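You operate a simulated robot arm through the tools that you are given. There is no shell and no other tool. Be economical: measure what you need, move in short steps, check, and stop when the job is done.

The job below is to be done with a simulated robot arm. You get a single attempt, and the scene is never put back.

Task
Slide the green tin along the green shelf until it stands next to the blue roller.

The check looks at the end state, three seconds after you hand in, the way a careful person would. Anything else that was tipped, shoved, dropped, spilled or broken makes it a failure.

Robot
A 6-joint arm with a two-finger parallel gripper on a trunk, on a base that drives. Base frame: it is fixed to the floor where the robot stands at the start and does not move with it; the origin is under the middle of the robot, x ahead of it, y to its left, z up. Units: mm, degrees, N and s.
With the tool pointing down near the work surface it reaches from about 320 to 700 mm from the robot's upright axis, wherever it stands. Its first joint turns from -166.0 to 166.0 degrees. Payload 4.1 kg.
Tool frame: the origin (TCP) lies between the finger pads and is the grasp point; the fingertips stand 23 mm ahead of it; z points along the fingers, y is the line along which they close. Largest opening 94 mm; finger width 38, thickness 10; the body of the gripper, 54 by 96 mm, starts 39 mm behind the TCP.
Orientation is told as [roll, pitch, yaw] about the base's x, y, z axes, in that order, counted from this pose: with the fingers straight down and closing along the base's y, the tool's x points along the base's -x, its y along +y and its z along -z.

Tools
- The arm moves only by the tool apply_moves. Its argument "commands" is a list of rows, each a list of 2 entries, a list of its own where there are three numbers: the shift along the tool's x, y, z in mm, then the turn, a rotation vector about the tool's x, y, z in degrees. In form: [[[tx, ty, tz], [rx, ry, rz]], ...]. A call has 1 to 20 rows; each row is the pose to reach, as a shift and turn from the pose commanded when the call began, along the tool's axes at that moment. "gripper" is the finger opening in mm, from 0 to 94, set as the call begins (left out, the last holds). A row lasts 0.2 s, in which the tool goes at most 50 mm and 8.6 degrees; a call with a longer step from one row to the next is refused whole, and so is a gripper value outside its range. Where a pose cannot be reached the arm comes as near as it can. A force on the tool above 40 N (or 10 N above the force at the start of the call, whichever is more), or a blocked arm, ends the call early, and 0.2 s more pass. The fingers move at their own pace (about 45 mm/s each) and stop on an object; they squeeze with about 22 N. The grip force told is the motor's: it shows also when the fingers shut on nothing. Time passes only in rows, and 0.2 s behind the last, so rows that repeat a pose let the fingers close. The reply holds the time, the measured pose of the TCP, the force on the tool along the base axes, the opening and the grip force, in the units named above and with some noise.
- Cameras (640 x 400 px; columns grow to the right, rows downward): "scene" is now at [12.4, 177.6, 1398.1]; the picture's right is [0.16, -0.99, 0.00], its down [-0.80, -0.13, -0.59] and it looks along [0.58, 0.09, -0.81] (base axes); focal length 269 px, centre (320, 200). "wrist" rides on the gripper at [86, 16, -74] in the tool frame; the picture's right is [-0.18, 0.98, 0.00], its down [-0.58, -0.11, -0.81] and it looks along [-0.79, -0.15, 0.59] (tool axes); focal length 243 px, centre (320, 200). There is no depth. A picture from a camera that has moved, and an enlarged one, comes with that camera's place and axes in the base frame and with its lens.
- get_image(camera): a new picture of that camera. It takes no simulated time.
- slide_trunk(by): slides the trunk up (or, below 0, down) by that many mm; the arm and the scene camera ride with it, the base frame stays. It gives what a move gives, with no picture.
- drive_base(legs): drives the robot by 1 to 6 legs, each [ahead, turn to the left] in mm and degrees, along the robot's own axes; the way and the turn of a leg run together, so that a leg with both is an arc; at most 1500 mm and 180 degrees a leg. The arm and the cameras ride along, it lands a little off, and it stops where it bumps. It gives what a move gives.
- head_to(pan, tilt): turns the head with the scene camera to pan (to the left, within 155 degrees either way) and tilt (down, from -29 to 69), counted from straight ahead of the robot. It gives what a move gives.
- inspect(camera, box): a new picture of the part [left, top, right, bottom] of that camera's present view, enlarged. It takes no simulated time.
- close_job(): hands the job in; it is judged then, once.

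Work in short steps. Places have to be worked out from the pictures, the camera data and where the tool is seen: move nearer, look again, correct. Check each grasp and each placing, and mend what went wrong. You have 120 turns and 90 pictures in all, those below and enlarged ones among them. Open the gripper and draw the arm clear of the work before you hand the job in, unless the task says otherwise; then end with one line.

The tools are called after ">>>" by a JSON object that holds its "method" and its "body". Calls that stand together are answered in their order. apply_moves: Moves the arm, as the interface text tells. Its arguments: {"type":"object","properties":{"commands":{"type":"array","items":{"type":"array"}},"gripper":{"type":"number"}},"required":["commands"]} The other tools are called the same way: slide_trunk (by) slides the trunk up or down; drive_base (legs) drives the base; head_to (pan, tilt) turns the head that bears the scene camera; get_image (camera) takes a picture; inspect (camera, box) takes an enlarged picture of a part of a camera's view; close_job () hands the job in.

At the start:

```text
clock: 0.0
tcp_pos: [391.7, 304.9, 924.7]
tcp_rot: [0.0, 0.0, 0.1]
ft_force: [0.1, 0.1, -0.2]
gripper_width: 94.0
grasp_force: 0.0
trunk travel left (down, up): [-375.0, 215.0]
robot x, y, heading: [1.7, 1.9, -0.1]
head pan, tilt: [9.0, 53.7]
```

scene: 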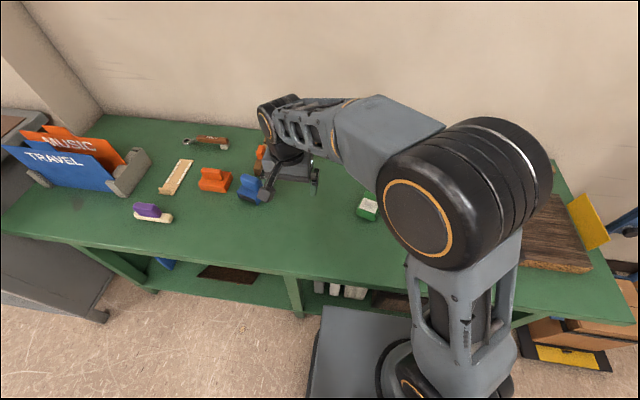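
wrist: 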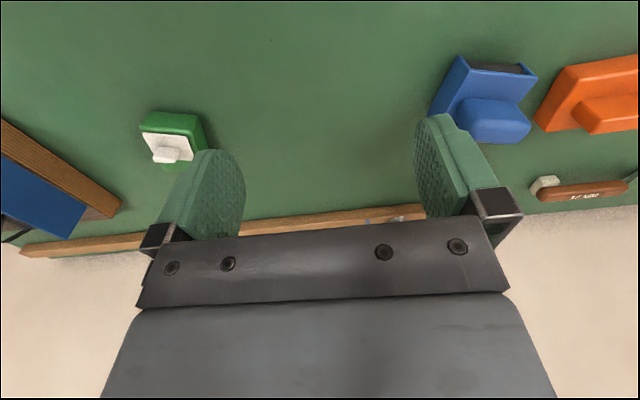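

The table holds several items, and there is also a lower green shelf with a blue item and whitish items. I'll enlarge both areas to identify them.

>>> {"method": "inspect", "body": {"camera": "scene", "box": [100, 220, 420, 400]}}

>>> {"method": "inspect", "body": {"camera": "scene", "box": [100, 100, 420, 280]}}

>>> {"method": "head_to", "body": {"pan": -40, "tilt": 40}}

>>> {"method": "get_image", "body": {"camera": "scene"}}

```text
2.00 times, centred on (260, 310) of scene
camera zoom: at [12.4, 177.6, 1398.1], right [0.16, -0.99, 0.0], down [-0.8, -0.13, -0.59], along [0.58, 0.09, -0.81], focal length 538 px, centre (440, -20)
```

zoom: 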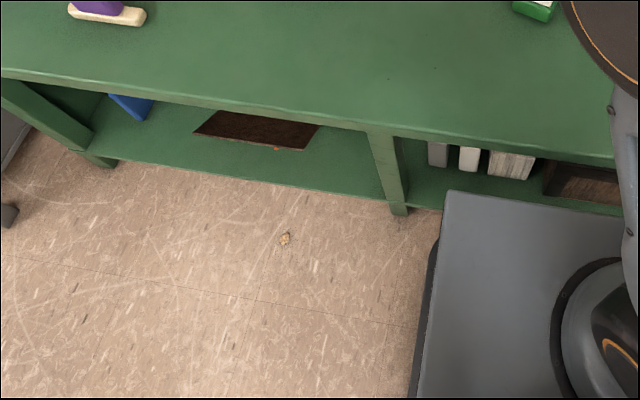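

```text
2.00 times, centred on (260, 190) of scene
camera zoom: at [12.4, 177.6, 1398.1], right [0.16, -0.99, 0.0], down [-0.8, -0.13, -0.59], along [0.58, 0.09, -0.81], focal length 538 px, centre (440, 220)
```

zoom: 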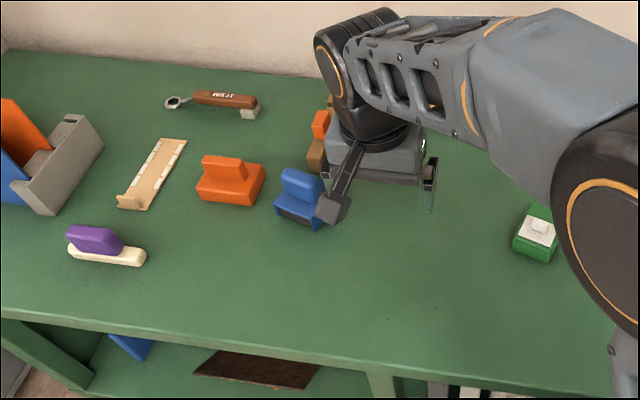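

```text
clock: 1.2
tcp_pos: [392.3, 303.7, 923.2]
tcp_rot: [0.0, 0.1, 0.0]
ft_force: [0.2, 0.7, 0.7]
gripper_width: 94.0
grasp_force: 0.1
trunk travel left (down, up): [-375.0, 215.0]
robot x, y, heading: [3.5, 1.0, -0.3]
head pan, tilt: [-40.0, 40.0]
```

```text
85 pictures are left
camera scene: at [5.0, 111.5, 1417.2], right [-0.64, -0.77, 0.0], down [-0.49, 0.41, -0.77], along [0.59, -0.49, -0.64], focal length 269 px, centre (320, 200)
```

scene: 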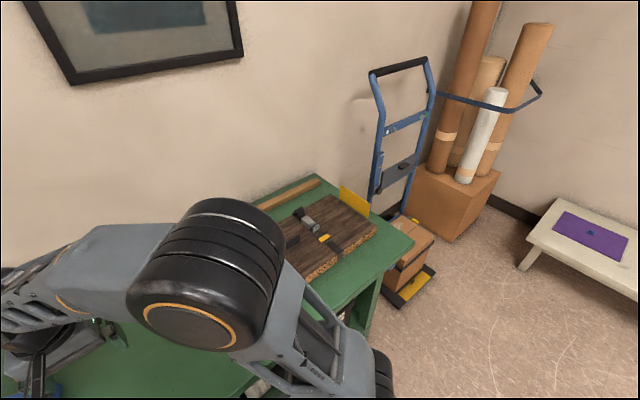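

No roller or tin is obvious yet. I'll look around the room, then under the bench.

>>> {"method": "head_to", "body": {"pan": 70, "tilt": 30}}

>>> {"method": "get_image", "body": {"camera": "scene"}}

>>> {"method": "head_to", "body": {"pan": 150, "tilt": 25}}

>>> {"method": "get_image", "body": {"camera": "scene"}}

>>> {"method": "head_to", "body": {"pan": -110, "tilt": 25}}

>>> {"method": "get_image", "body": {"camera": "scene"}}

```text
clock: 3.0
tcp_pos: [392.5, 305.1, 924.8]
tcp_rot: [0.0, 0.1, 0.0]
ft_force: [0.0, -0.6, 0.5]
gripper_width: 94.0
grasp_force: 0.3
trunk travel left (down, up): [-375.0, 215.0]
robot x, y, heading: [2.6, -0.2, 0.1]
head pan, tilt: [70.0, 30.0]
```

```text
84 pictures are left
camera scene: at [-29.1, 251.1, 1432.6], right [0.94, -0.34, 0.0], down [-0.17, -0.47, -0.87], along [0.3, 0.81, -0.5], focal length 269 px, centre (320, 200)
```

scene: 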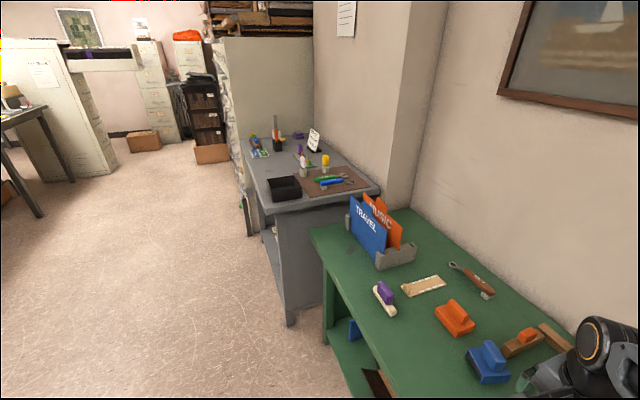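

```text
clock: 4.6
tcp_pos: [391.8, 303.4, 924.6]
tcp_rot: [-0.1, 0.0, 0.0]
ft_force: [0.6, -0.2, 0.3]
gripper_width: 94.2
grasp_force: 0.1
trunk travel left (down, up): [-375.0, 215.0]
robot x, y, heading: [-2.0, 3.3, 0.1]
head pan, tilt: [150.0, 25.0]
```

```text
83 pictures are left
camera scene: at [-139.9, 212.2, 1440.5], right [0.5, 0.87, 0.0], down [0.37, -0.21, -0.91], along [-0.78, 0.45, -0.42], focal length 269 px, centre (320, 200)
```

scene: 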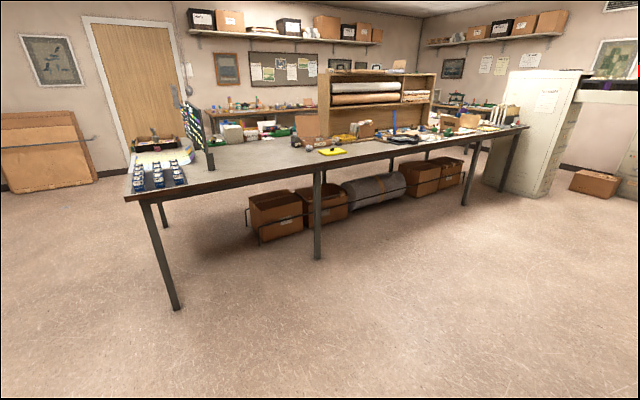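

```text
clock: 8.2
tcp_pos: [392.4, 305.2, 924.7]
tcp_rot: [0.0, -0.1, 0.0]
ft_force: [0.7, 0.2, -0.3]
gripper_width: 93.8
grasp_force: 0.1
trunk travel left (down, up): [-375.0, 215.0]
robot x, y, heading: [0.8, 0.7, 0.2]
head pan, tilt: [-110.0, 25.0]
```

```text
82 pictures are left
camera scene: at [-91.6, 79.5, 1440.6], right [-0.94, 0.34, 0.0], down [0.14, 0.4, -0.91], along [-0.31, -0.85, -0.42], focal length 269 px, centre (320, 200)
```

scene: 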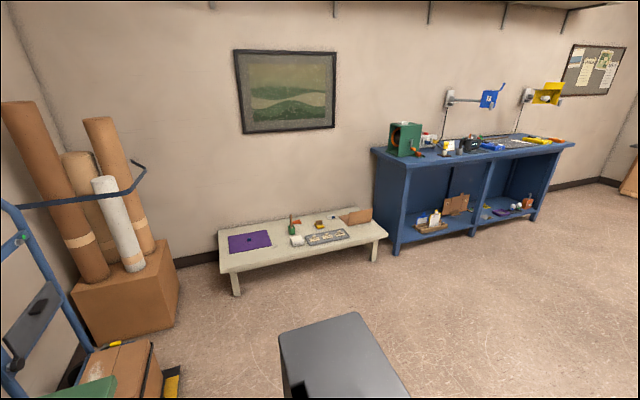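

This is a print workshop. The bench's lower shelf is the likely "green shelf", so I'll back off 700 mm (clear behind for about 1.7 m) and look under the bench.

>>> {"method": "drive_base", "body": {"legs": [[-700, 0]]}}

>>> {"method": "slide_trunk", "body": {"by": -300}}

>>> {"method": "head_to", "body": {"pan": 15, "tilt": 35}}

>>> {"method": "get_image", "body": {"camera": "scene"}}

```text
clock: 12.1
tcp_pos: [-316.0, 305.4, 924.1]
tcp_rot: [0.0, -0.1, 0.5]
ft_force: [-0.5, 0.3, -0.1]
gripper_width: 94.0
grasp_force: 0.1
trunk travel left (down, up): [-375.0, 215.0]
robot x, y, heading: [-706.9, -2.3, 0.6]
head pan, tilt: [-110.0, 25.0]
```

```text
clock: 15.1
tcp_pos: [-316.7, 304.3, 623.8]
tcp_rot: [0.0, 0.0, 0.5]
ft_force: [-0.1, -0.2, 0.0]
gripper_width: 94.1
grasp_force: 0.2
trunk travel left (down, up): [-75.0, 515.0]
robot x, y, heading: [-705.2, -1.0, 0.5]
head pan, tilt: [-110.0, 25.0]
```

```text
clock: 17.1
tcp_pos: [-315.7, 305.3, 624.2]
tcp_rot: [0.0, 0.0, 0.5]
ft_force: [0.1, -0.2, 0.8]
gripper_width: 94.1
grasp_force: 0.0
trunk travel left (down, up): [-75.0, 515.0]
robot x, y, heading: [-703.5, -5.7, 0.5]
head pan, tilt: [15.0, 35.0]
```

```text
81 pictures are left
camera scene: at [-681.4, 186.0, 1124.8], right [0.27, -0.96, 0.0], down [-0.55, -0.15, -0.82], along [0.79, 0.22, -0.57], focal length 269 px, centre (320, 200)
```

scene: 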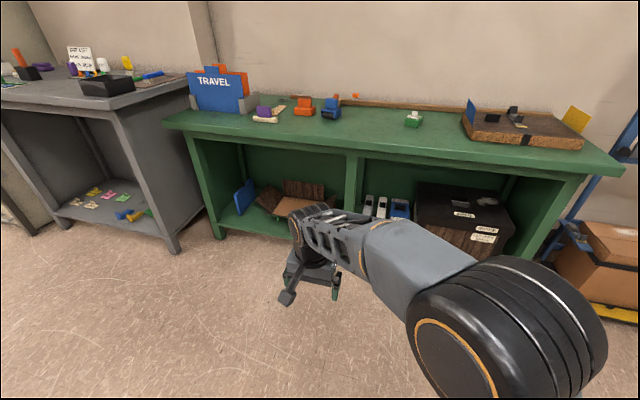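

The bench's lower shelf holds panels, white/blue blocks and a crate. I'll enlarge to see if any is a tin or roller.

>>> {"method": "inspect", "body": {"camera": "scene", "box": [180, 80, 420, 230]}}

>>> {"method": "inspect", "body": {"camera": "scene", "box": [380, 80, 620, 230]}}

>>> {"method": "inspect", "body": {"camera": "scene", "box": [0, 40, 240, 230]}}

```text
2.67 times, centred on (300, 155) of scene
camera zoom: at [-681.4, 186.0, 1124.8], right [0.27, -0.96, 0.0], down [-0.55, -0.15, -0.82], along [0.79, 0.22, -0.57], focal length 717 px, centre (373, 320)
```

zoom: 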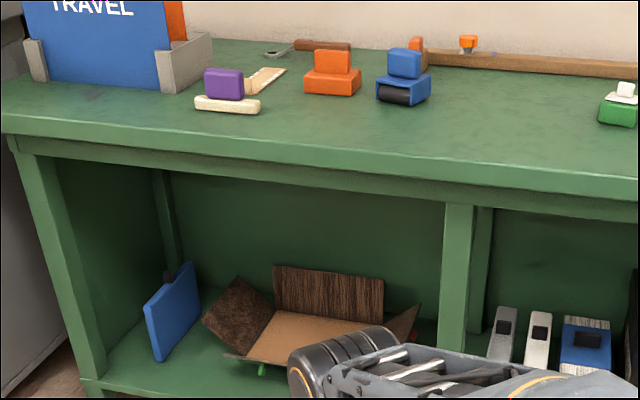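

```text
2.67 times, centred on (500, 155) of scene
camera zoom: at [-681.4, 186.0, 1124.8], right [0.27, -0.96, 0.0], down [-0.55, -0.15, -0.82], along [0.79, 0.22, -0.57], focal length 717 px, centre (-160, 320)
```

zoom: 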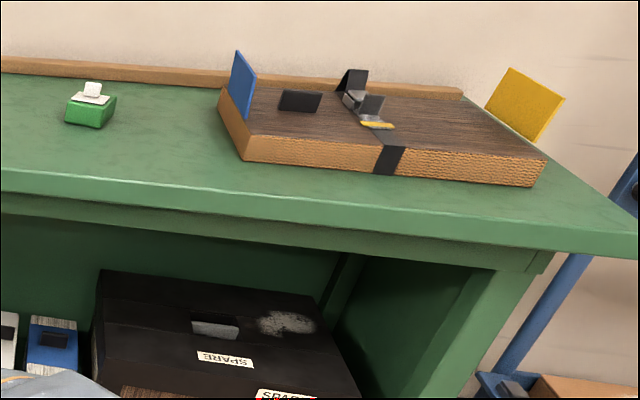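

```text
2.11 times, centred on (120, 135) of scene
camera zoom: at [-681.4, 186.0, 1124.8], right [0.27, -0.96, 0.0], down [-0.55, -0.15, -0.82], along [0.79, 0.22, -0.57], focal length 566 px, centre (741, 337)
```

zoom: 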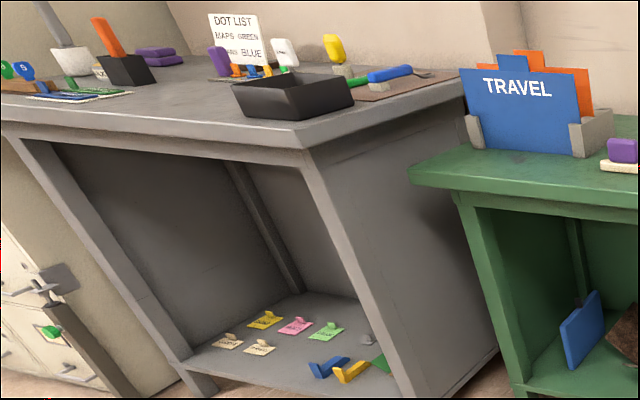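

The blue object with a black cylinder on the bench could be the roller, and the green box with white lid the tin. Before deciding, I'll check the rest of the room for another green shelf.

>>> {"method": "slide_trunk", "body": {"by": 450}}

>>> {"method": "head_to", "body": {"pan": 150, "tilt": 15}}

>>> {"method": "inspect", "body": {"camera": "scene", "box": [0, 60, 320, 260]}}

>>> {"method": "inspect", "body": {"camera": "scene", "box": [320, 60, 640, 260]}}

>>> {"method": "head_to", "body": {"pan": -110, "tilt": 20}}

>>> {"method": "inspect", "body": {"camera": "scene", "box": [160, 80, 640, 380]}}

>>> {"method": "head_to", "body": {"pan": 80, "tilt": 20}}

>>> {"method": "get_image", "body": {"camera": "scene"}}

```text
refused: 450 is not a number from -400 to 400
```

```text
clock: 19.3
tcp_pos: [-316.3, 305.5, 624.2]
tcp_rot: [0.0, 0.0, 0.5]
ft_force: [0.8, -0.1, -0.1]
gripper_width: 94.1
grasp_force: 0.1
trunk travel left (down, up): [-75.0, 515.0]
robot x, y, heading: [-702.5, -3.8, 0.5]
head pan, tilt: [150.0, 15.0]
```

```text
2.00 times, centred on (160, 160) of scene
camera zoom: at [-847.5, 208.5, 1156.8], right [0.49, 0.87, 0.0], down [0.23, -0.13, -0.97], along [-0.84, 0.48, -0.26], focal length 538 px, centre (640, 280)
```

zoom: 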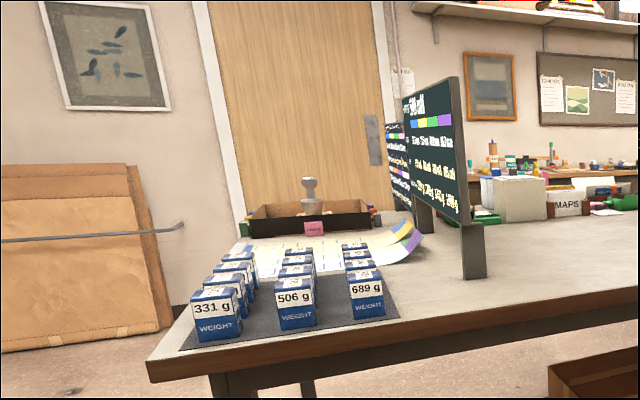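

```text
2.00 times, centred on (480, 160) of scene
camera zoom: at [-847.5, 208.5, 1156.8], right [0.49, 0.87, 0.0], down [0.23, -0.13, -0.97], along [-0.84, 0.48, -0.26], focal length 538 px, centre (0, 280)
```

zoom: 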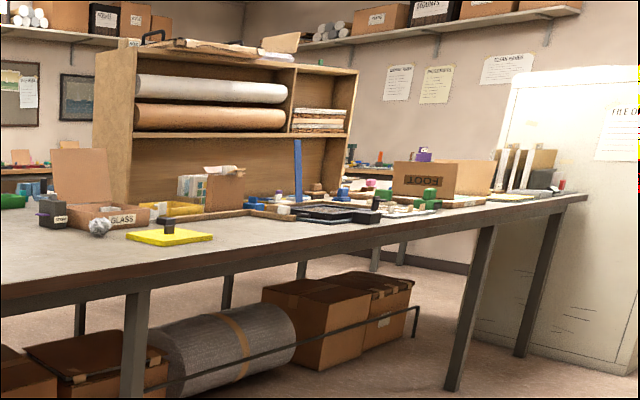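

```text
clock: 22.9
tcp_pos: [-314.0, 304.5, 624.5]
tcp_rot: [0.0, 0.0, 0.5]
ft_force: [0.4, -0.3, -0.7]
gripper_width: 94.0
grasp_force: 0.1
trunk travel left (down, up): [-75.0, 515.0]
robot x, y, heading: [-703.7, -1.2, 0.3]
head pan, tilt: [-110.0, 20.0]
```

```text
1.33 times, centred on (400, 230) of scene
camera zoom: at [-797.3, 74.7, 1148.6], right [-0.94, 0.33, 0.0], down [0.11, 0.32, -0.94], along [-0.31, -0.89, -0.34], focal length 358 px, centre (213, 160)
```

zoom: 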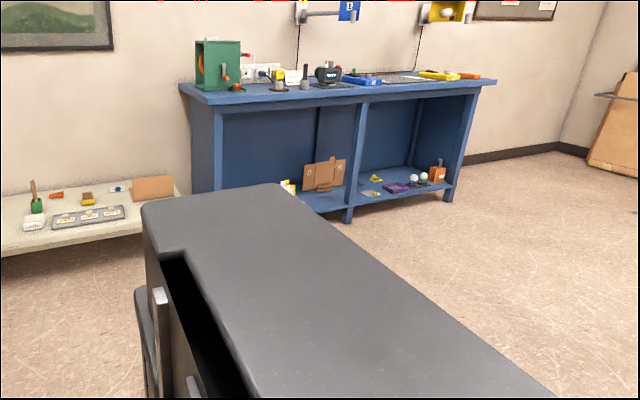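

```text
clock: 25.7
tcp_pos: [-314.7, 305.3, 623.3]
tcp_rot: [0.0, 0.0, 0.5]
ft_force: [-0.3, 0.3, 0.6]
gripper_width: 94.1
grasp_force: 0.1
trunk travel left (down, up): [-75.0, 515.0]
robot x, y, heading: [-705.4, -4.9, 0.5]
head pan, tilt: [80.0, 20.0]
```

```text
74 pictures are left
camera scene: at [-750.8, 254.3, 1148.6], right [0.99, -0.17, 0.0], down [-0.06, -0.34, -0.94], along [0.16, 0.93, -0.34], focal length 269 px, centre (320, 200)
```

scene: 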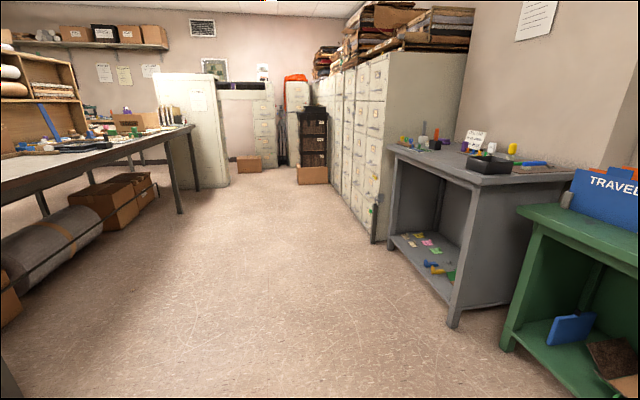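

The green bench is the only green furniture. I'll look closely at its lower shelf from the lowest camera height, turning to move the arm out of view.

>>> {"method": "slide_trunk", "body": {"by": -75}}

>>> {"method": "drive_base", "body": {"legs": [[0, -60]]}}

>>> {"method": "head_to", "body": {"pan": 75, "tilt": 28}}

>>> {"method": "get_image", "body": {"camera": "scene"}}

```text
clock: 26.9
tcp_pos: [-314.8, 304.5, 549.2]
tcp_rot: [0.0, 0.0, 0.5]
ft_force: [0.0, 0.4, -0.3]
gripper_width: 94.1
grasp_force: 0.1
trunk travel left (down, up): [0.0, 590.0]
robot x, y, heading: [-709.4, -5.8, 0.6]
head pan, tilt: [80.0, 20.0]
```

```text
clock: 29.9
tcp_pos: [-244.2, -187.9, 548.9]
tcp_rot: [-0.1, 0.1, -59.7]
ft_force: [0.1, 0.3, -0.2]
gripper_width: 94.0
grasp_force: 0.0
trunk travel left (down, up): [0.0, 590.0]
robot x, y, heading: [-703.9, 0.2, -59.9]
head pan, tilt: [80.0, 20.0]
```

```text
clock: 30.6
tcp_pos: [-244.1, -187.2, 550.3]
tcp_rot: [-0.1, -0.1, -59.7]
ft_force: [-0.1, 0.3, -0.1]
gripper_width: 93.8
grasp_force: 0.1
trunk travel left (down, up): [0.0, 590.0]
robot x, y, heading: [-705.2, -1.3, -59.7]
head pan, tilt: [75.0, 28.0]
```

```text
73 pictures are left
camera scene: at [-503.4, 156.5, 1060.8], right [0.26, -0.96, 0.0], down [-0.45, -0.12, -0.88], along [0.85, 0.23, -0.47], focal length 269 px, centre (320, 200)
```

scene: 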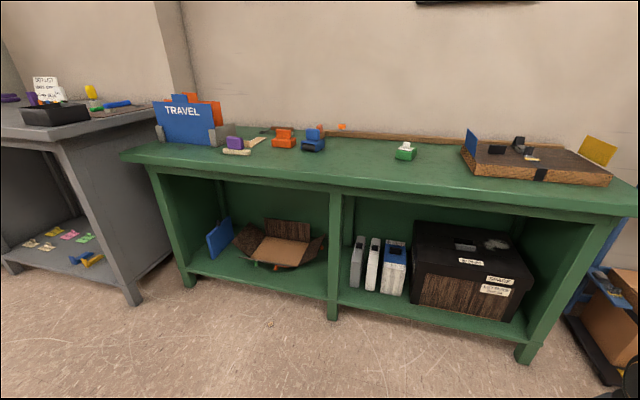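

>>> {"method": "inspect", "body": {"camera": "scene", "box": [190, 190, 350, 290]}}

>>> {"method": "inspect", "body": {"camera": "scene", "box": [330, 200, 560, 340]}}

>>> {"method": "inspect", "body": {"camera": "scene", "box": [220, 110, 430, 180]}}

```text
4.00 times, centred on (270, 240) of scene
camera zoom: at [-503.4, 156.5, 1060.8], right [0.26, -0.96, 0.0], down [-0.45, -0.12, -0.88], along [0.85, 0.23, -0.47], focal length 1075 px, centre (520, 40)
```

zoom: 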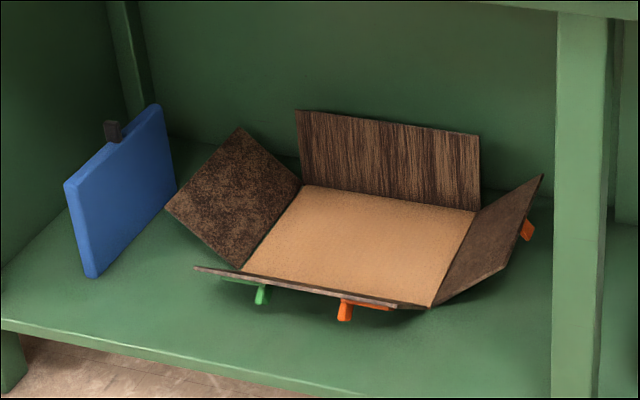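

```text
2.78 times, centred on (445, 270) of scene
camera zoom: at [-503.4, 156.5, 1060.8], right [0.26, -0.96, 0.0], down [-0.45, -0.12, -0.88], along [0.85, 0.23, -0.47], focal length 748 px, centre (-28, 5)
```

zoom: 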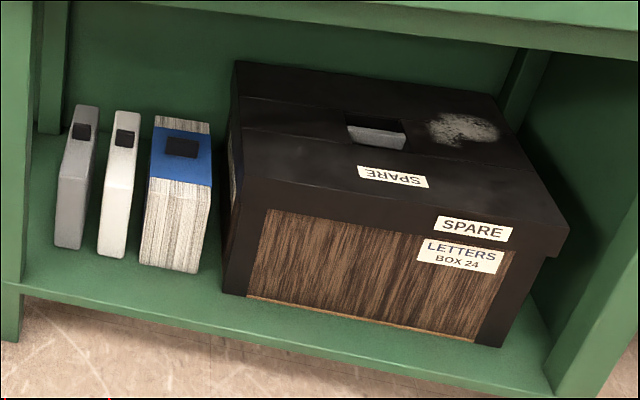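

```text
3.05 times, centred on (325, 145) of scene
camera zoom: at [-503.4, 156.5, 1060.8], right [0.26, -0.96, 0.0], down [-0.45, -0.12, -0.88], along [0.85, 0.23, -0.47], focal length 819 px, centre (305, 368)
```

zoom: 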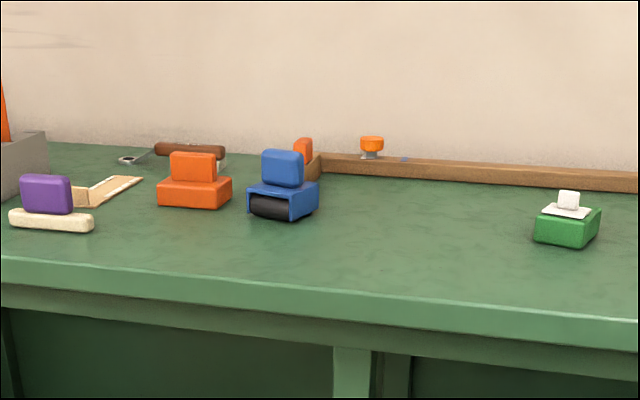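

Clear now: the bench top holds a blue roller (black cylinder) near (480,450) and a green tin with white knob near (465,100), with clear space between. I'll raise the trunk, turn back and return to the starting stand.

>>> {"method": "slide_trunk", "body": {"by": 375}}

>>> {"method": "drive_base", "body": {"legs": [[0, 59.7]]}}

>>> {"method": "drive_base", "body": {"legs": [[700, 0]]}}

>>> {"method": "get_image", "body": {"camera": "wrist"}}

```text
clock: 34.2
tcp_pos: [-244.3, -186.5, 925.1]
tcp_rot: [0.1, 0.0, -59.7]
ft_force: [-0.4, 0.3, -0.4]
gripper_width: 94.0
grasp_force: 0.1
trunk travel left (down, up): [-375.0, 215.0]
robot x, y, heading: [-706.3, -2.3, -59.9]
head pan, tilt: [75.0, 28.0]
```

```text
clock: 37.2
tcp_pos: [-309.7, 297.3, 924.6]
tcp_rot: [0.0, 0.0, -0.4]
ft_force: [-0.5, -0.5, -0.1]
gripper_width: 94.3
grasp_force: 0.0
trunk travel left (down, up): [-375.0, 215.0]
robot x, y, heading: [-702.8, -2.7, -0.3]
head pan, tilt: [75.0, 28.0]
```

```text
clock: 41.1
tcp_pos: [402.5, 294.7, 925.0]
tcp_rot: [0.1, 0.0, -0.3]
ft_force: [-0.7, 0.3, 0.0]
gripper_width: 93.7
grasp_force: 0.1
trunk travel left (down, up): [-375.0, 215.0]
robot x, y, heading: [10.9, -10.3, -0.5]
head pan, tilt: [75.0, 28.0]
```

```text
69 pictures are left
camera wrist: at [317.0, 311.2, 998.7], right [0.19, 0.98, 0.0], down [0.58, -0.11, 0.81], along [0.79, -0.15, -0.59], focal length 243 px, centre (320, 200)
```

wrist: 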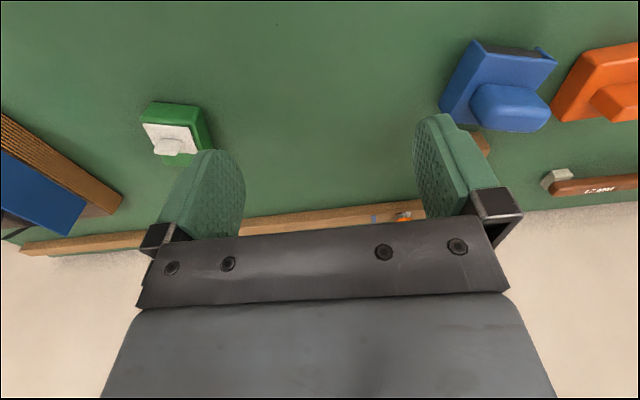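

From the wrist view the tin's centre is about (478,103), ~54 wide × 68 deep and turned about −15°; the roller's right face runs about (441,438)–(508,420), parallel to the tin. I'll grip the tin front/back (yaw 75°), so first I go above it, with the camera away from the roller.

>>> {"method": "apply_moves", "body": {"commands": [[[-7.6, -19.2, 2.5], [0, 0, -7.5]], [[-15.2, -38.4, 5], [0, 0, -15]], [[-22.8, -57.6, 7.5], [0, 0, -22.5]], [[-30.4, -76.8, 10], [0, 0, -30]], [[-38, -96, 12.5], [0, 0, -37.5]], [[-45.6, -115.2, 15], [0, 0, -45]], [[-53.2, -134.4, 17.5], [0, 0, -52.5]], [[-60.8, -153.6, 20], [0, 0, -60]], [[-68.4, -172.8, 22.5], [0, 0, -67.5]], [[-76, -192, 25], [0, 0, -75]], [[-76, -192, 25], [0, 0, -75]]], "gripper": 94}}

>>> {"method": "get_image", "body": {"camera": "wrist"}}

>>> {"method": "head_to", "body": {"pan": 20, "tilt": 54}}

>>> {"method": "get_image", "body": {"camera": "scene"}}

```text
clock: 43.5
tcp_pos: [478.5, 102.8, 900.4]
tcp_rot: [0.0, 0.1, 74.8]
ft_force: [0.5, 0.3, 0.0]
gripper_width: 94.2
grasp_force: 0.0
trunk travel left (down, up): [-375.0, 215.0]
robot x, y, heading: [10.1, -5.3, -0.5]
head pan, tilt: [75.0, 28.0]
```

```text
68 pictures are left
camera wrist: at [440.3, 23.1, 974.8], right [-0.9, 0.44, 0.0], down [0.26, 0.53, 0.81], along [0.35, 0.73, -0.59], focal length 243 px, centre (320, 200)
```

wrist: 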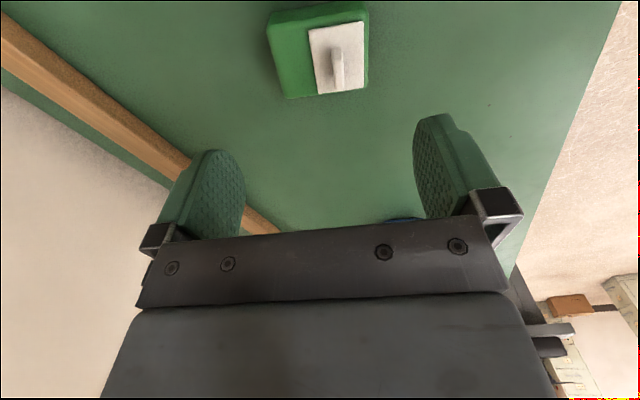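

```text
clock: 44.8
tcp_pos: [479.2, 102.4, 899.9]
tcp_rot: [0.0, 0.0, 74.7]
ft_force: [0.6, 0.1, 0.1]
gripper_width: 93.9
grasp_force: 0.2
trunk travel left (down, up): [-375.0, 215.0]
robot x, y, heading: [12.4, -7.5, -0.3]
head pan, tilt: [20.0, 54.0]
```

```text
67 pictures are left
camera scene: at [19.2, 183.7, 1397.8], right [0.34, -0.94, 0.0], down [-0.76, -0.27, -0.59], along [0.55, 0.2, -0.81], focal length 269 px, centre (320, 200)
```

scene: 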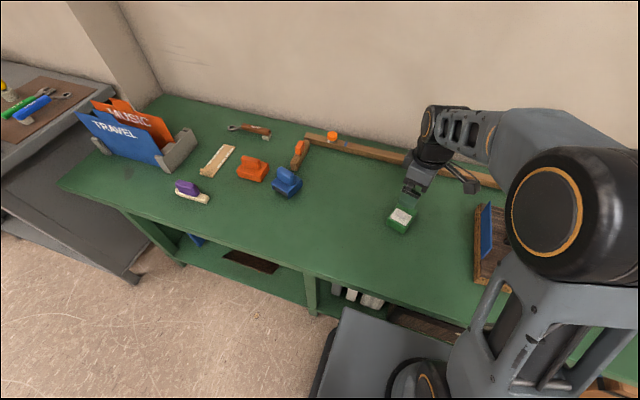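

The tin lies under the gripper at the top of the wrist image. I'll enlarge it to measure its corners.

>>> {"method": "inspect", "body": {"camera": "wrist", "box": [220, 0, 420, 125]}}

>>> {"method": "inspect", "body": {"camera": "scene", "box": [360, 150, 480, 240]}}

```text
3.20 times, centred on (320, 62) of wrist
camera zoom: at [440.0, 23.5, 974.9], right [-0.9, 0.44, 0.0], down [0.26, 0.53, 0.81], along [0.35, 0.73, -0.59], focal length 776 px, centre (320, 640)
```

zoom: 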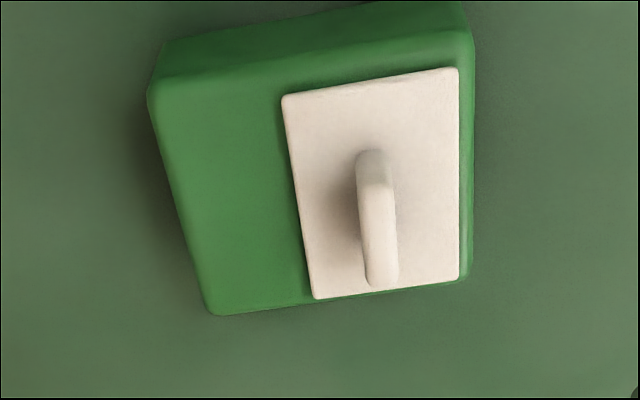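

```text
4.44 times, centred on (420, 195) of scene
camera zoom: at [19.2, 183.7, 1397.8], right [0.34, -0.94, 0.0], down [-0.76, -0.27, -0.59], along [0.55, 0.2, -0.81], focal length 1195 px, centre (-124, 222)
```

zoom: 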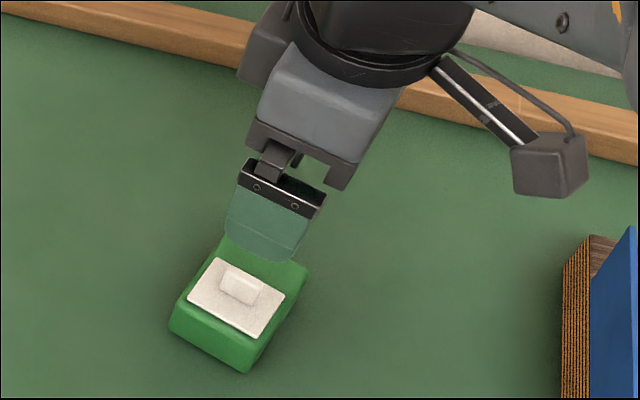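

Tin: centre (478,108), yaw ≈ −18.5°, 72×54, top z≈767, knob ≈ 790. I correct the tool to it and come down to z=805 for a check.

>>> {"method": "apply_moves", "body": {"commands": [[[-5.4, 2, 20], [0, 0, 3.3]], [[-5.4, 2, 45], [0, 0, 3.3]], [[-5.4, 2, 70], [0, 0, 3.3]], [[-5.4, 2, 95], [0, 0, 3.3]], [[-5.4, 2, 95], [0, 0, 3.3]]], "gripper": 94}}

>>> {"method": "get_image", "body": {"camera": "wrist"}}

>>> {"method": "inspect", "body": {"camera": "scene", "box": [360, 150, 480, 240]}}

```text
clock: 46.0
tcp_pos: [479.2, 106.6, 804.3]
tcp_rot: [0.0, 0.0, 71.5]
ft_force: [-0.4, 0.0, 0.4]
gripper_width: 94.2
grasp_force: 0.0
trunk travel left (down, up): [-375.0, 215.0]
robot x, y, heading: [9.5, -10.4, -0.3]
head pan, tilt: [20.0, 54.0]
```

```text
64 pictures are left
camera wrist: at [435.9, 30.1, 879.0], right [-0.87, 0.49, 0.0], down [0.29, 0.52, 0.81], along [0.39, 0.7, -0.59], focal length 243 px, centre (320, 200)
```

wrist: 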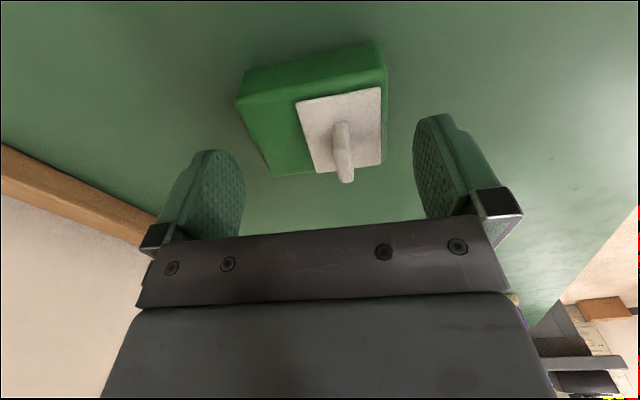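

```text
4.44 times, centred on (420, 195) of scene
camera zoom: at [19.3, 183.7, 1397.8], right [0.34, -0.94, 0.0], down [-0.76, -0.27, -0.59], along [0.55, 0.2, -0.81], focal length 1195 px, centre (-124, 222)
```

zoom: 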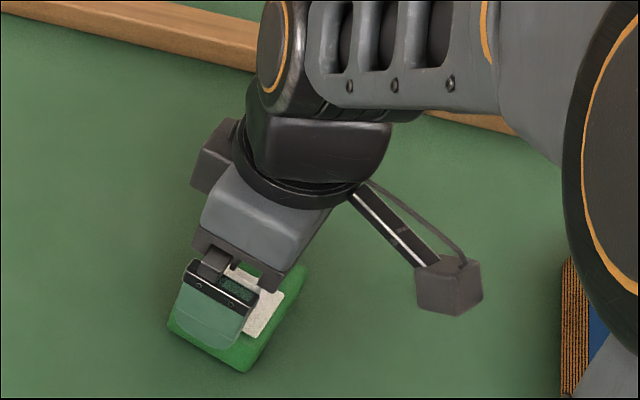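

Centre re-measured at (480,108), well aligned with the TCP. I go down to z≈770 in small steps, fingers still open.

>>> {"method": "apply_moves", "body": {"commands": [[[0, 0, 12], [0, 0, 0]], [[0, 0, 24], [0, 0, 0]], [[0, 0, 34], [0, 0, 0]], [[0, 0, 34], [0, 0, 0]]], "gripper": 94}}

>>> {"method": "get_image", "body": {"camera": "wrist"}}

```text
clock: 47.0
tcp_pos: [478.5, 108.2, 770.7]
tcp_rot: [0.0, 0.0, 71.3]
ft_force: [0.2, 0.1, -0.1]
gripper_width: 93.6
grasp_force: 0.0
trunk travel left (down, up): [-375.0, 215.0]
robot x, y, heading: [12.0, -6.2, -0.6]
head pan, tilt: [20.0, 54.0]
```

```text
62 pictures are left
camera wrist: at [435.7, 30.6, 844.8], right [-0.87, 0.49, 0.0], down [0.29, 0.52, 0.81], along [0.39, 0.7, -0.59], focal length 243 px, centre (320, 200)
```

wrist: 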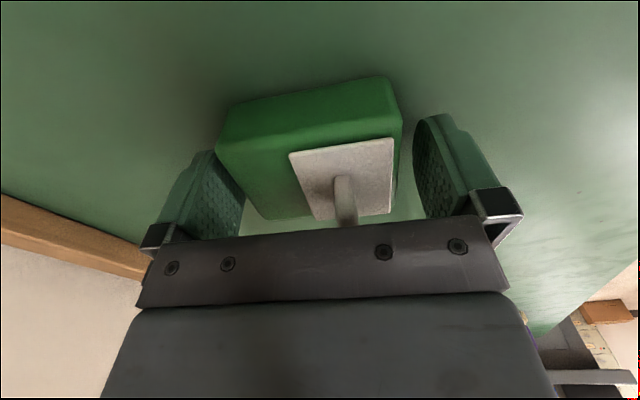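

The tin sits squarely between the pads with the knob clear. Closing.

>>> {"method": "apply_moves", "body": {"commands": [[[0, 0, 0], [0, 0, 0]], [[0, 0, 0], [0, 0, 0]], [[0, 0, 0], [0, 0, 0]], [[0, 0, 0], [0, 0, 0]]], "gripper": 60}}

>>> {"method": "get_image", "body": {"camera": "wrist"}}

```text
clock: 48.0
tcp_pos: [478.2, 106.9, 770.2]
tcp_rot: [0.2, 0.0, 71.3]
ft_force: [0.6, -0.4, 1.3]
gripper_width: 74.7
grasp_force: 22.3
trunk travel left (down, up): [-375.0, 215.0]
robot x, y, heading: [10.0, -6.4, -0.5]
head pan, tilt: [20.0, 54.0]
```

```text
61 pictures are left
camera wrist: at [435.7, 30.6, 845.0], right [-0.87, 0.49, 0.0], down [0.29, 0.52, 0.81], along [0.39, 0.7, -0.59], focal length 243 px, centre (320, 200)
```

wrist: 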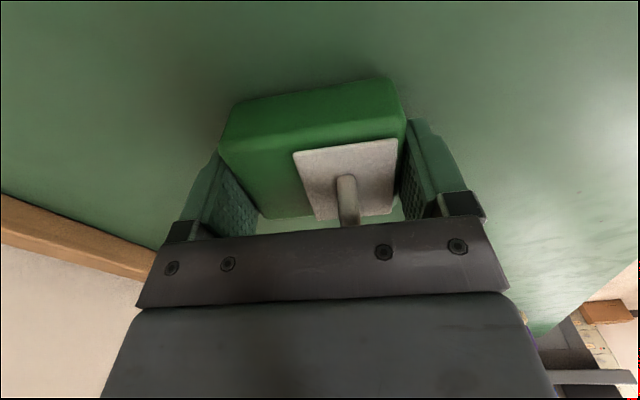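

Held at 74.7 mm, 22 N. I slide it along the surface about 210 mm toward the roller, then check the remaining gap.

>>> {"method": "apply_moves", "body": {"commands": [[[-7, 2.6, 0], [0, 0, 0]], [[-21.2, 7.7, 0], [0, 0, 0]], [[-35.3, 12.8, 0], [0, 0, 0]], [[-49.4, 17.9, 0], [0, 0, 0]], [[-63.5, 23, 0], [0, 0, 0]], [[-77.6, 28.2, 0], [0, 0, 0]], [[-91.7, 33.3, 0], [0, 0, 0]], [[-105.8, 38.4, 0], [0, 0, 0]], [[-119.9, 43.5, 0], [0, 0, 0]], [[-134, 48.6, 0], [0, 0, 0]], [[-148.1, 53.8, 0], [0, 0, 0]], [[-162.2, 58.9, 0], [0, 0, 0]], [[-176.3, 64, 0], [0, 0, 0]], [[-190.4, 69.1, 0], [0, 0, 0]], [[-197.5, 71.7, 0], [0, 0, 0]], [[-197.5, 71.7, 0], [0, 0, 0]]]}}

>>> {"method": "head_to", "body": {"pan": 30, "tilt": 54}}

>>> {"method": "get_image", "body": {"camera": "scene"}}

>>> {"method": "inspect", "body": {"camera": "scene", "box": [260, 120, 420, 220]}}

```text
clock: 51.4
tcp_pos: [474.5, 318.3, 769.6]
tcp_rot: [0.0, 0.0, 71.4]
ft_force: [1.5, -3.7, 10.9]
gripper_width: 74.7
grasp_force: 22.0
trunk travel left (down, up): [-375.0, 215.0]
robot x, y, heading: [7.1, -5.9, -0.1]
head pan, tilt: [20.0, 54.0]
```

```text
clock: 52.1
tcp_pos: [472.3, 317.7, 771.5]
tcp_rot: [0.0, -0.1, 71.4]
ft_force: [1.5, -3.8, 10.4]
gripper_width: 74.9
grasp_force: 21.5
trunk travel left (down, up): [-375.0, 215.0]
robot x, y, heading: [10.5, -7.0, -0.2]
head pan, tilt: [30.0, 54.0]
```

```text
60 pictures are left
camera scene: at [13.3, 194.4, 1397.9], right [0.49, -0.87, 0.0], down [-0.7, -0.4, -0.59], along [0.51, 0.29, -0.81], focal length 269 px, centre (320, 200)
```

scene: 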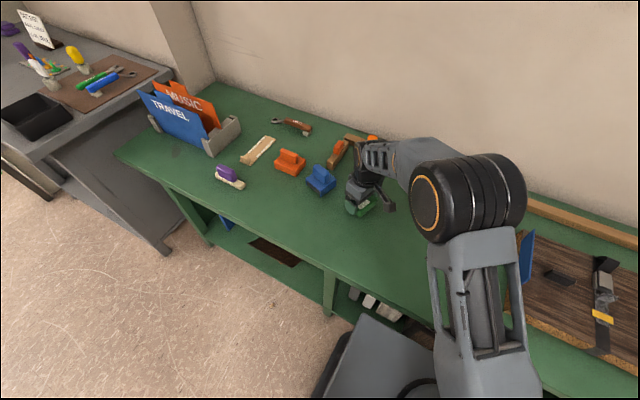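

```text
4.00 times, centred on (340, 170) of scene
camera zoom: at [13.3, 194.4, 1397.9], right [0.49, -0.87, 0.0], down [-0.7, -0.4, -0.59], along [0.51, 0.29, -0.81], focal length 1075 px, centre (240, 320)
```

zoom: 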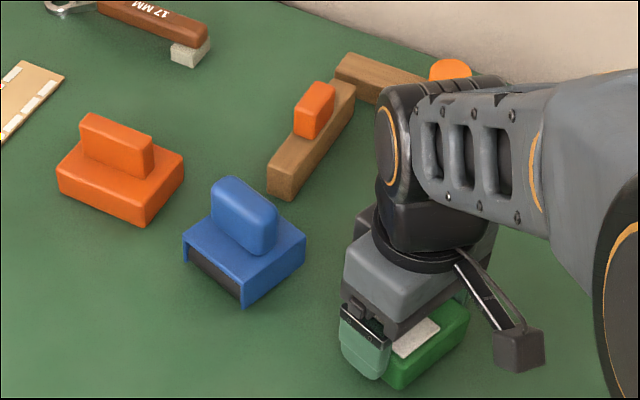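

The roller's right face measures (440,435)–(501,414), parallel to the tin; its midpoint is (471,424). The target for the tin is about (459,390), so I go most of the way and check the gap.

>>> {"method": "apply_moves", "body": {"commands": [[[-7, 4.5, 0], [0, 0, 0]], [[-17, 11, 0], [0, 0, 0]], [[-27, 17.5, 0], [0, 0, 0]], [[-37, 24, 0], [0, 0, 0]], [[-45, 30, 0], [0, 0, 0]], [[-51, 34, 0], [0, 0, 0]], [[-55, 36, 0], [0, 0, 0]], [[-55, 36, 0], [0, 0, 0]]]}}

>>> {"method": "inspect", "body": {"camera": "scene", "box": [260, 120, 420, 220]}}

>>> {"method": "get_image", "body": {"camera": "wrist"}}

```text
clock: 53.9
tcp_pos: [455.0, 381.1, 770.3]
tcp_rot: [0.0, 0.0, 71.4]
ft_force: [-0.1, -2.3, 4.8]
gripper_width: 74.5
grasp_force: 21.9
trunk travel left (down, up): [-375.0, 215.0]
robot x, y, heading: [10.7, -6.7, -0.2]
head pan, tilt: [30.0, 54.0]
```

```text
4.00 times, centred on (340, 170) of scene
camera zoom: at [13.5, 194.7, 1397.9], right [0.5, -0.87, 0.0], down [-0.7, -0.4, -0.59], along [0.51, 0.29, -0.81], focal length 1075 px, centre (240, 320)
```

zoom: 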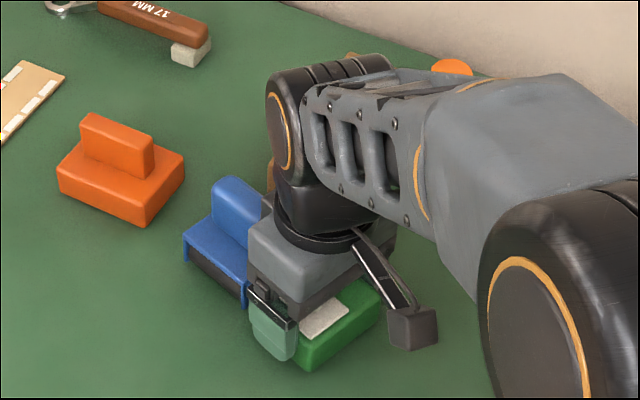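

```text
57 pictures are left
camera wrist: at [412.5, 304.3, 844.9], right [-0.87, 0.49, 0.0], down [0.29, 0.52, 0.81], along [0.39, 0.7, -0.59], focal length 243 px, centre (320, 200)
```

wrist: 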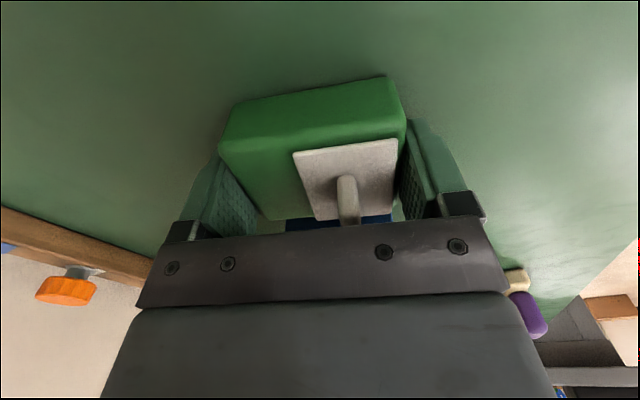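

Remaining gap estimated at ~17 mm. I enlarge the wrist view past the tin to measure it.

>>> {"method": "inspect", "body": {"camera": "wrist", "box": [230, 180, 430, 260]}}

>>> {"method": "inspect", "body": {"camera": "scene", "box": [300, 160, 360, 215]}}

```text
3.20 times, centred on (330, 220) of wrist
camera zoom: at [412.5, 304.3, 844.9], right [-0.87, 0.49, 0.0], down [0.29, 0.52, 0.81], along [0.39, 0.7, -0.59], focal length 776 px, centre (288, 136)
```

zoom: 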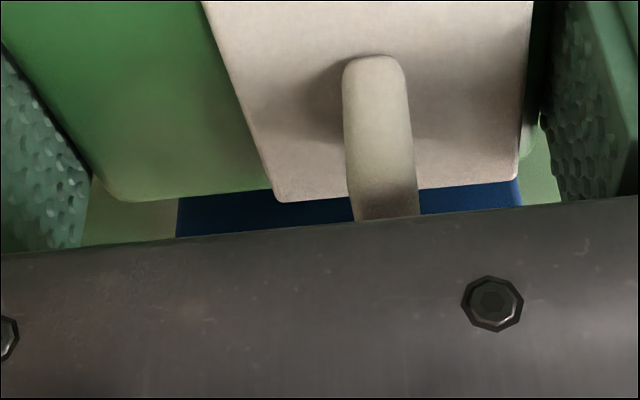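

```text
7.27 times, centred on (330, 188) of scene
camera zoom: at [13.5, 194.7, 1397.9], right [0.5, -0.87, 0.0], down [-0.7, -0.4, -0.59], along [0.51, 0.29, -0.81], focal length 1955 px, centre (247, 291)
```

zoom: 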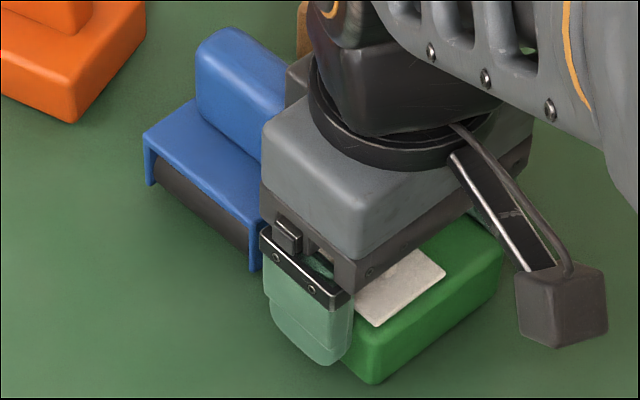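

The tin is lined up with the roller's face. A last 6 mm leaves roughly a 10 mm gap without touching the roller; then I release.

>>> {"method": "apply_moves", "body": {"commands": [[[-3, 0, 0], [0, 0, 0]], [[-6, 0, 0], [0, 0, 0]], [[-6, 0, 0], [0, 0, 0]]]}}

>>> {"method": "apply_moves", "body": {"commands": [[[0, 0, 0], [0, 0, 0]], [[0, 0, 0], [0, 0, 0]], [[0, 0, 0], [0, 0, 0]]], "gripper": 94}}

>>> {"method": "inspect", "body": {"camera": "scene", "box": [300, 160, 360, 215]}}

```text
clock: 54.7
tcp_pos: [458.2, 387.1, 770.8]
tcp_rot: [0.0, 0.0, 71.4]
ft_force: [-1.7, -3.4, 6.4]
gripper_width: 74.6
grasp_force: 22.3
trunk travel left (down, up): [-375.0, 215.0]
robot x, y, heading: [8.5, -5.3, -0.3]
head pan, tilt: [30.0, 54.0]
```

```text
clock: 55.5
tcp_pos: [458.3, 387.7, 770.3]
tcp_rot: [0.1, 0.0, 71.3]
ft_force: [1.0, -1.0, -0.1]
gripper_width: 94.0
grasp_force: 0.1
trunk travel left (down, up): [-375.0, 215.0]
robot x, y, heading: [6.2, -10.3, -0.2]
head pan, tilt: [30.0, 54.0]
```

```text
7.27 times, centred on (330, 188) of scene
camera zoom: at [13.8, 195.2, 1397.8], right [0.5, -0.87, 0.0], down [-0.7, -0.4, -0.59], along [0.51, 0.29, -0.81], focal length 1955 px, centre (247, 291)
```

zoom: 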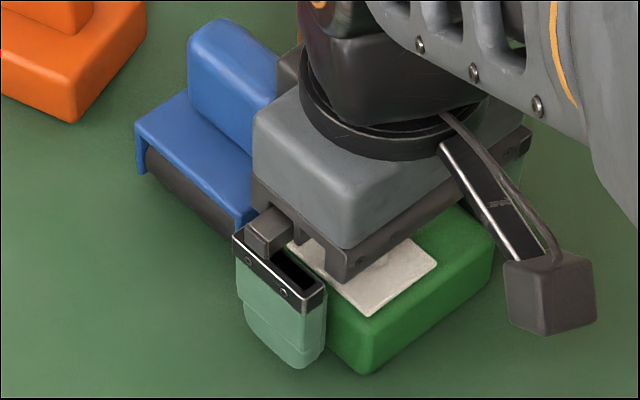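

Comparing with the last picture, the roller seems to have shifted by about 5 mm, so something touched it. I lift straight up gently and look at the result.

>>> {"method": "apply_moves", "body": {"commands": [[[0, 0, -10], [0, 0, 0]], [[0, 0, -25], [0, 0, 0]], [[0, 0, -45], [0, 0, 0]], [[0, 0, -70], [0, 0, 0]], [[0, 0, -100], [0, 0, 0]], [[0, 0, -130], [0, 0, 0]], [[0, 0, -150], [0, 0, 0]]], "gripper": 94}}

>>> {"method": "apply_moves", "body": {"commands": [[[30, 0, 0], [0, 0, 0]], [[70, 0, 0], [0, 0, 0]], [[110, 0, 0], [0, 0, 0]], [[150, 0, 0], [0, 0, 0]], [[190, 0, 0], [0, 0, 0]], [[220, 0, 0], [0, 0, 0]]]}}

>>> {"method": "inspect", "body": {"camera": "scene", "box": [300, 160, 360, 215]}}

>>> {"method": "inspect", "body": {"camera": "scene", "box": [260, 120, 420, 220]}}

>>> {"method": "get_image", "body": {"camera": "wrist"}}

```text
clock: 57.1
tcp_pos: [457.2, 386.6, 919.1]
tcp_rot: [0.0, 0.0, 71.4]
ft_force: [-0.1, -0.3, 0.2]
gripper_width: 94.0
grasp_force: 0.1
trunk travel left (down, up): [-375.0, 215.0]
robot x, y, heading: [5.9, -6.5, -0.3]
head pan, tilt: [30.0, 54.0]
```

```text
clock: 58.5
tcp_pos: [387.2, 178.7, 919.0]
tcp_rot: [0.1, 0.0, 71.4]
ft_force: [0.6, -0.4, -0.4]
gripper_width: 94.1
grasp_force: 0.0
trunk travel left (down, up): [-375.0, 215.0]
robot x, y, heading: [8.5, -7.6, -0.5]
head pan, tilt: [30.0, 54.0]
```

```text
7.27 times, centred on (330, 188) of scene
camera zoom: at [13.8, 195.1, 1397.8], right [0.5, -0.87, 0.0], down [-0.7, -0.4, -0.59], along [0.51, 0.29, -0.81], focal length 1955 px, centre (247, 291)
```

zoom: 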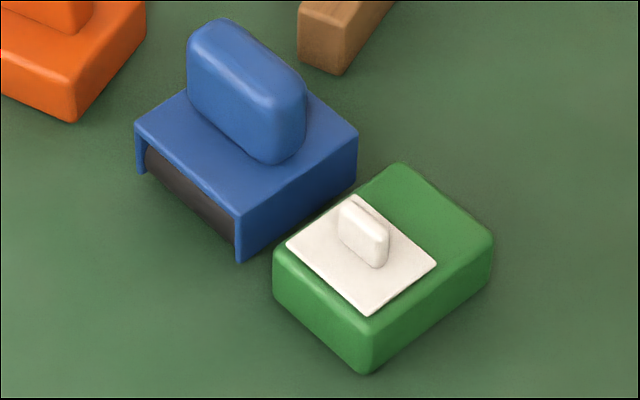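

```text
4.00 times, centred on (340, 170) of scene
camera zoom: at [13.8, 195.1, 1397.8], right [0.5, -0.87, 0.0], down [-0.7, -0.4, -0.59], along [0.51, 0.29, -0.81], focal length 1075 px, centre (240, 320)
```

zoom: 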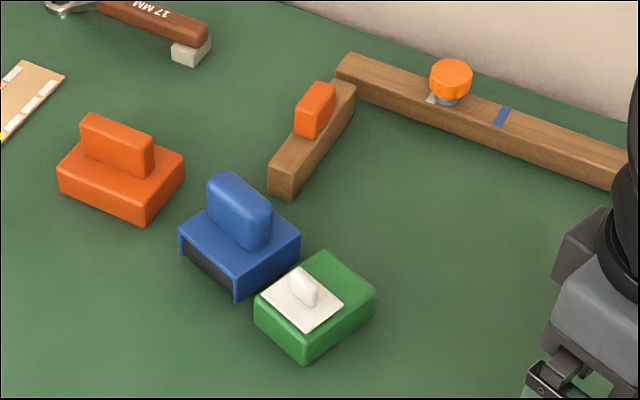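

```text
51 pictures are left
camera wrist: at [344.9, 100.5, 993.2], right [-0.87, 0.49, 0.0], down [0.29, 0.52, 0.81], along [0.39, 0.7, -0.59], focal length 243 px, centre (320, 200)
```

wrist: 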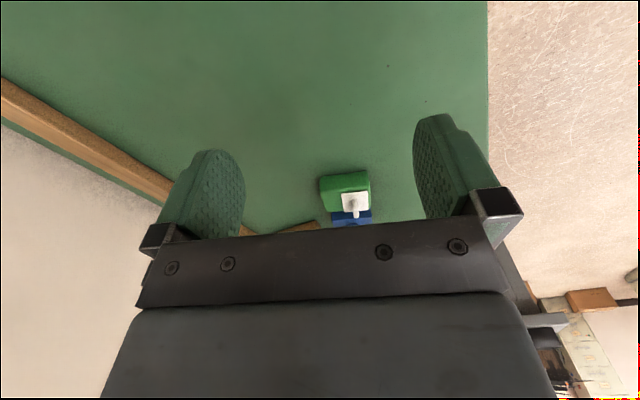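

The tin is fine, but the gripper's body nudged the roller's handle about 6 mm to the left, and the tin–roller gap is about 17 mm. I want to set the roller back, so I move above it to measure its handle.

>>> {"method": "apply_moves", "body": {"commands": [[[-35, 0, 0], [0, 0, 0]], [[-75, -1, 0], [0, 0, 0]], [[-115, -1, 0], [0, 0, 0]], [[-155, -2, 0], [0, 0, 0]], [[-195, -2, 0], [0, 0, 0]], [[-235, -3, 0], [0, 0, 0]], [[-270, -3, 0], [0, 0, 0]], [[-286, -3, 0], [0, 0, 0]], [[-286, -3, 0], [0, 0, 0]]], "gripper": 94}}

>>> {"method": "inspect", "body": {"camera": "wrist", "box": [220, 0, 460, 240]}}

>>> {"method": "inspect", "body": {"camera": "scene", "box": [260, 120, 420, 220]}}

```text
clock: 60.5
tcp_pos: [482.7, 448.4, 920.4]
tcp_rot: [0.0, 0.0, 71.3]
ft_force: [-0.2, -0.6, -0.3]
gripper_width: 94.2
grasp_force: 0.1
trunk travel left (down, up): [-375.0, 215.0]
robot x, y, heading: [9.6, -7.7, -0.4]
head pan, tilt: [30.0, 54.0]
```

```text
1.67 times, centred on (340, 120) of wrist
camera zoom: at [439.4, 370.7, 994.0], right [-0.87, 0.49, 0.0], down [0.29, 0.52, 0.81], along [0.39, 0.7, -0.59], focal length 404 px, centre (287, 333)
```

zoom: 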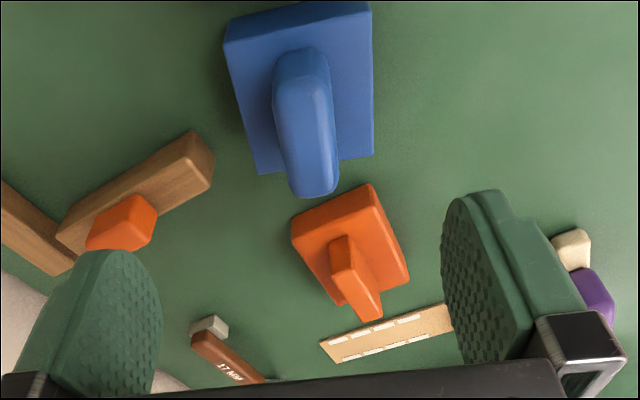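

```text
4.00 times, centred on (340, 170) of scene
camera zoom: at [13.9, 195.3, 1397.8], right [0.5, -0.87, 0.0], down [-0.7, -0.4, -0.59], along [0.51, 0.29, -0.81], focal length 1075 px, centre (240, 320)
```

zoom: 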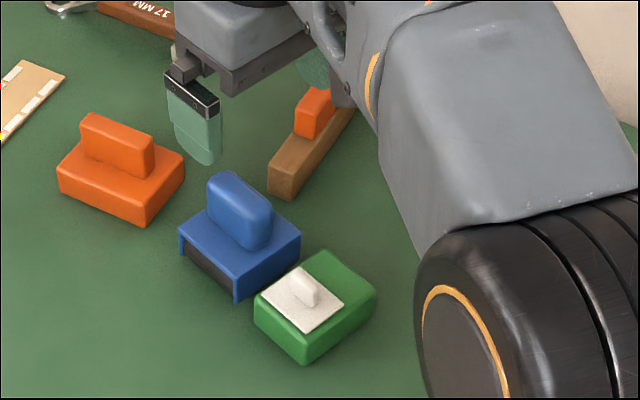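

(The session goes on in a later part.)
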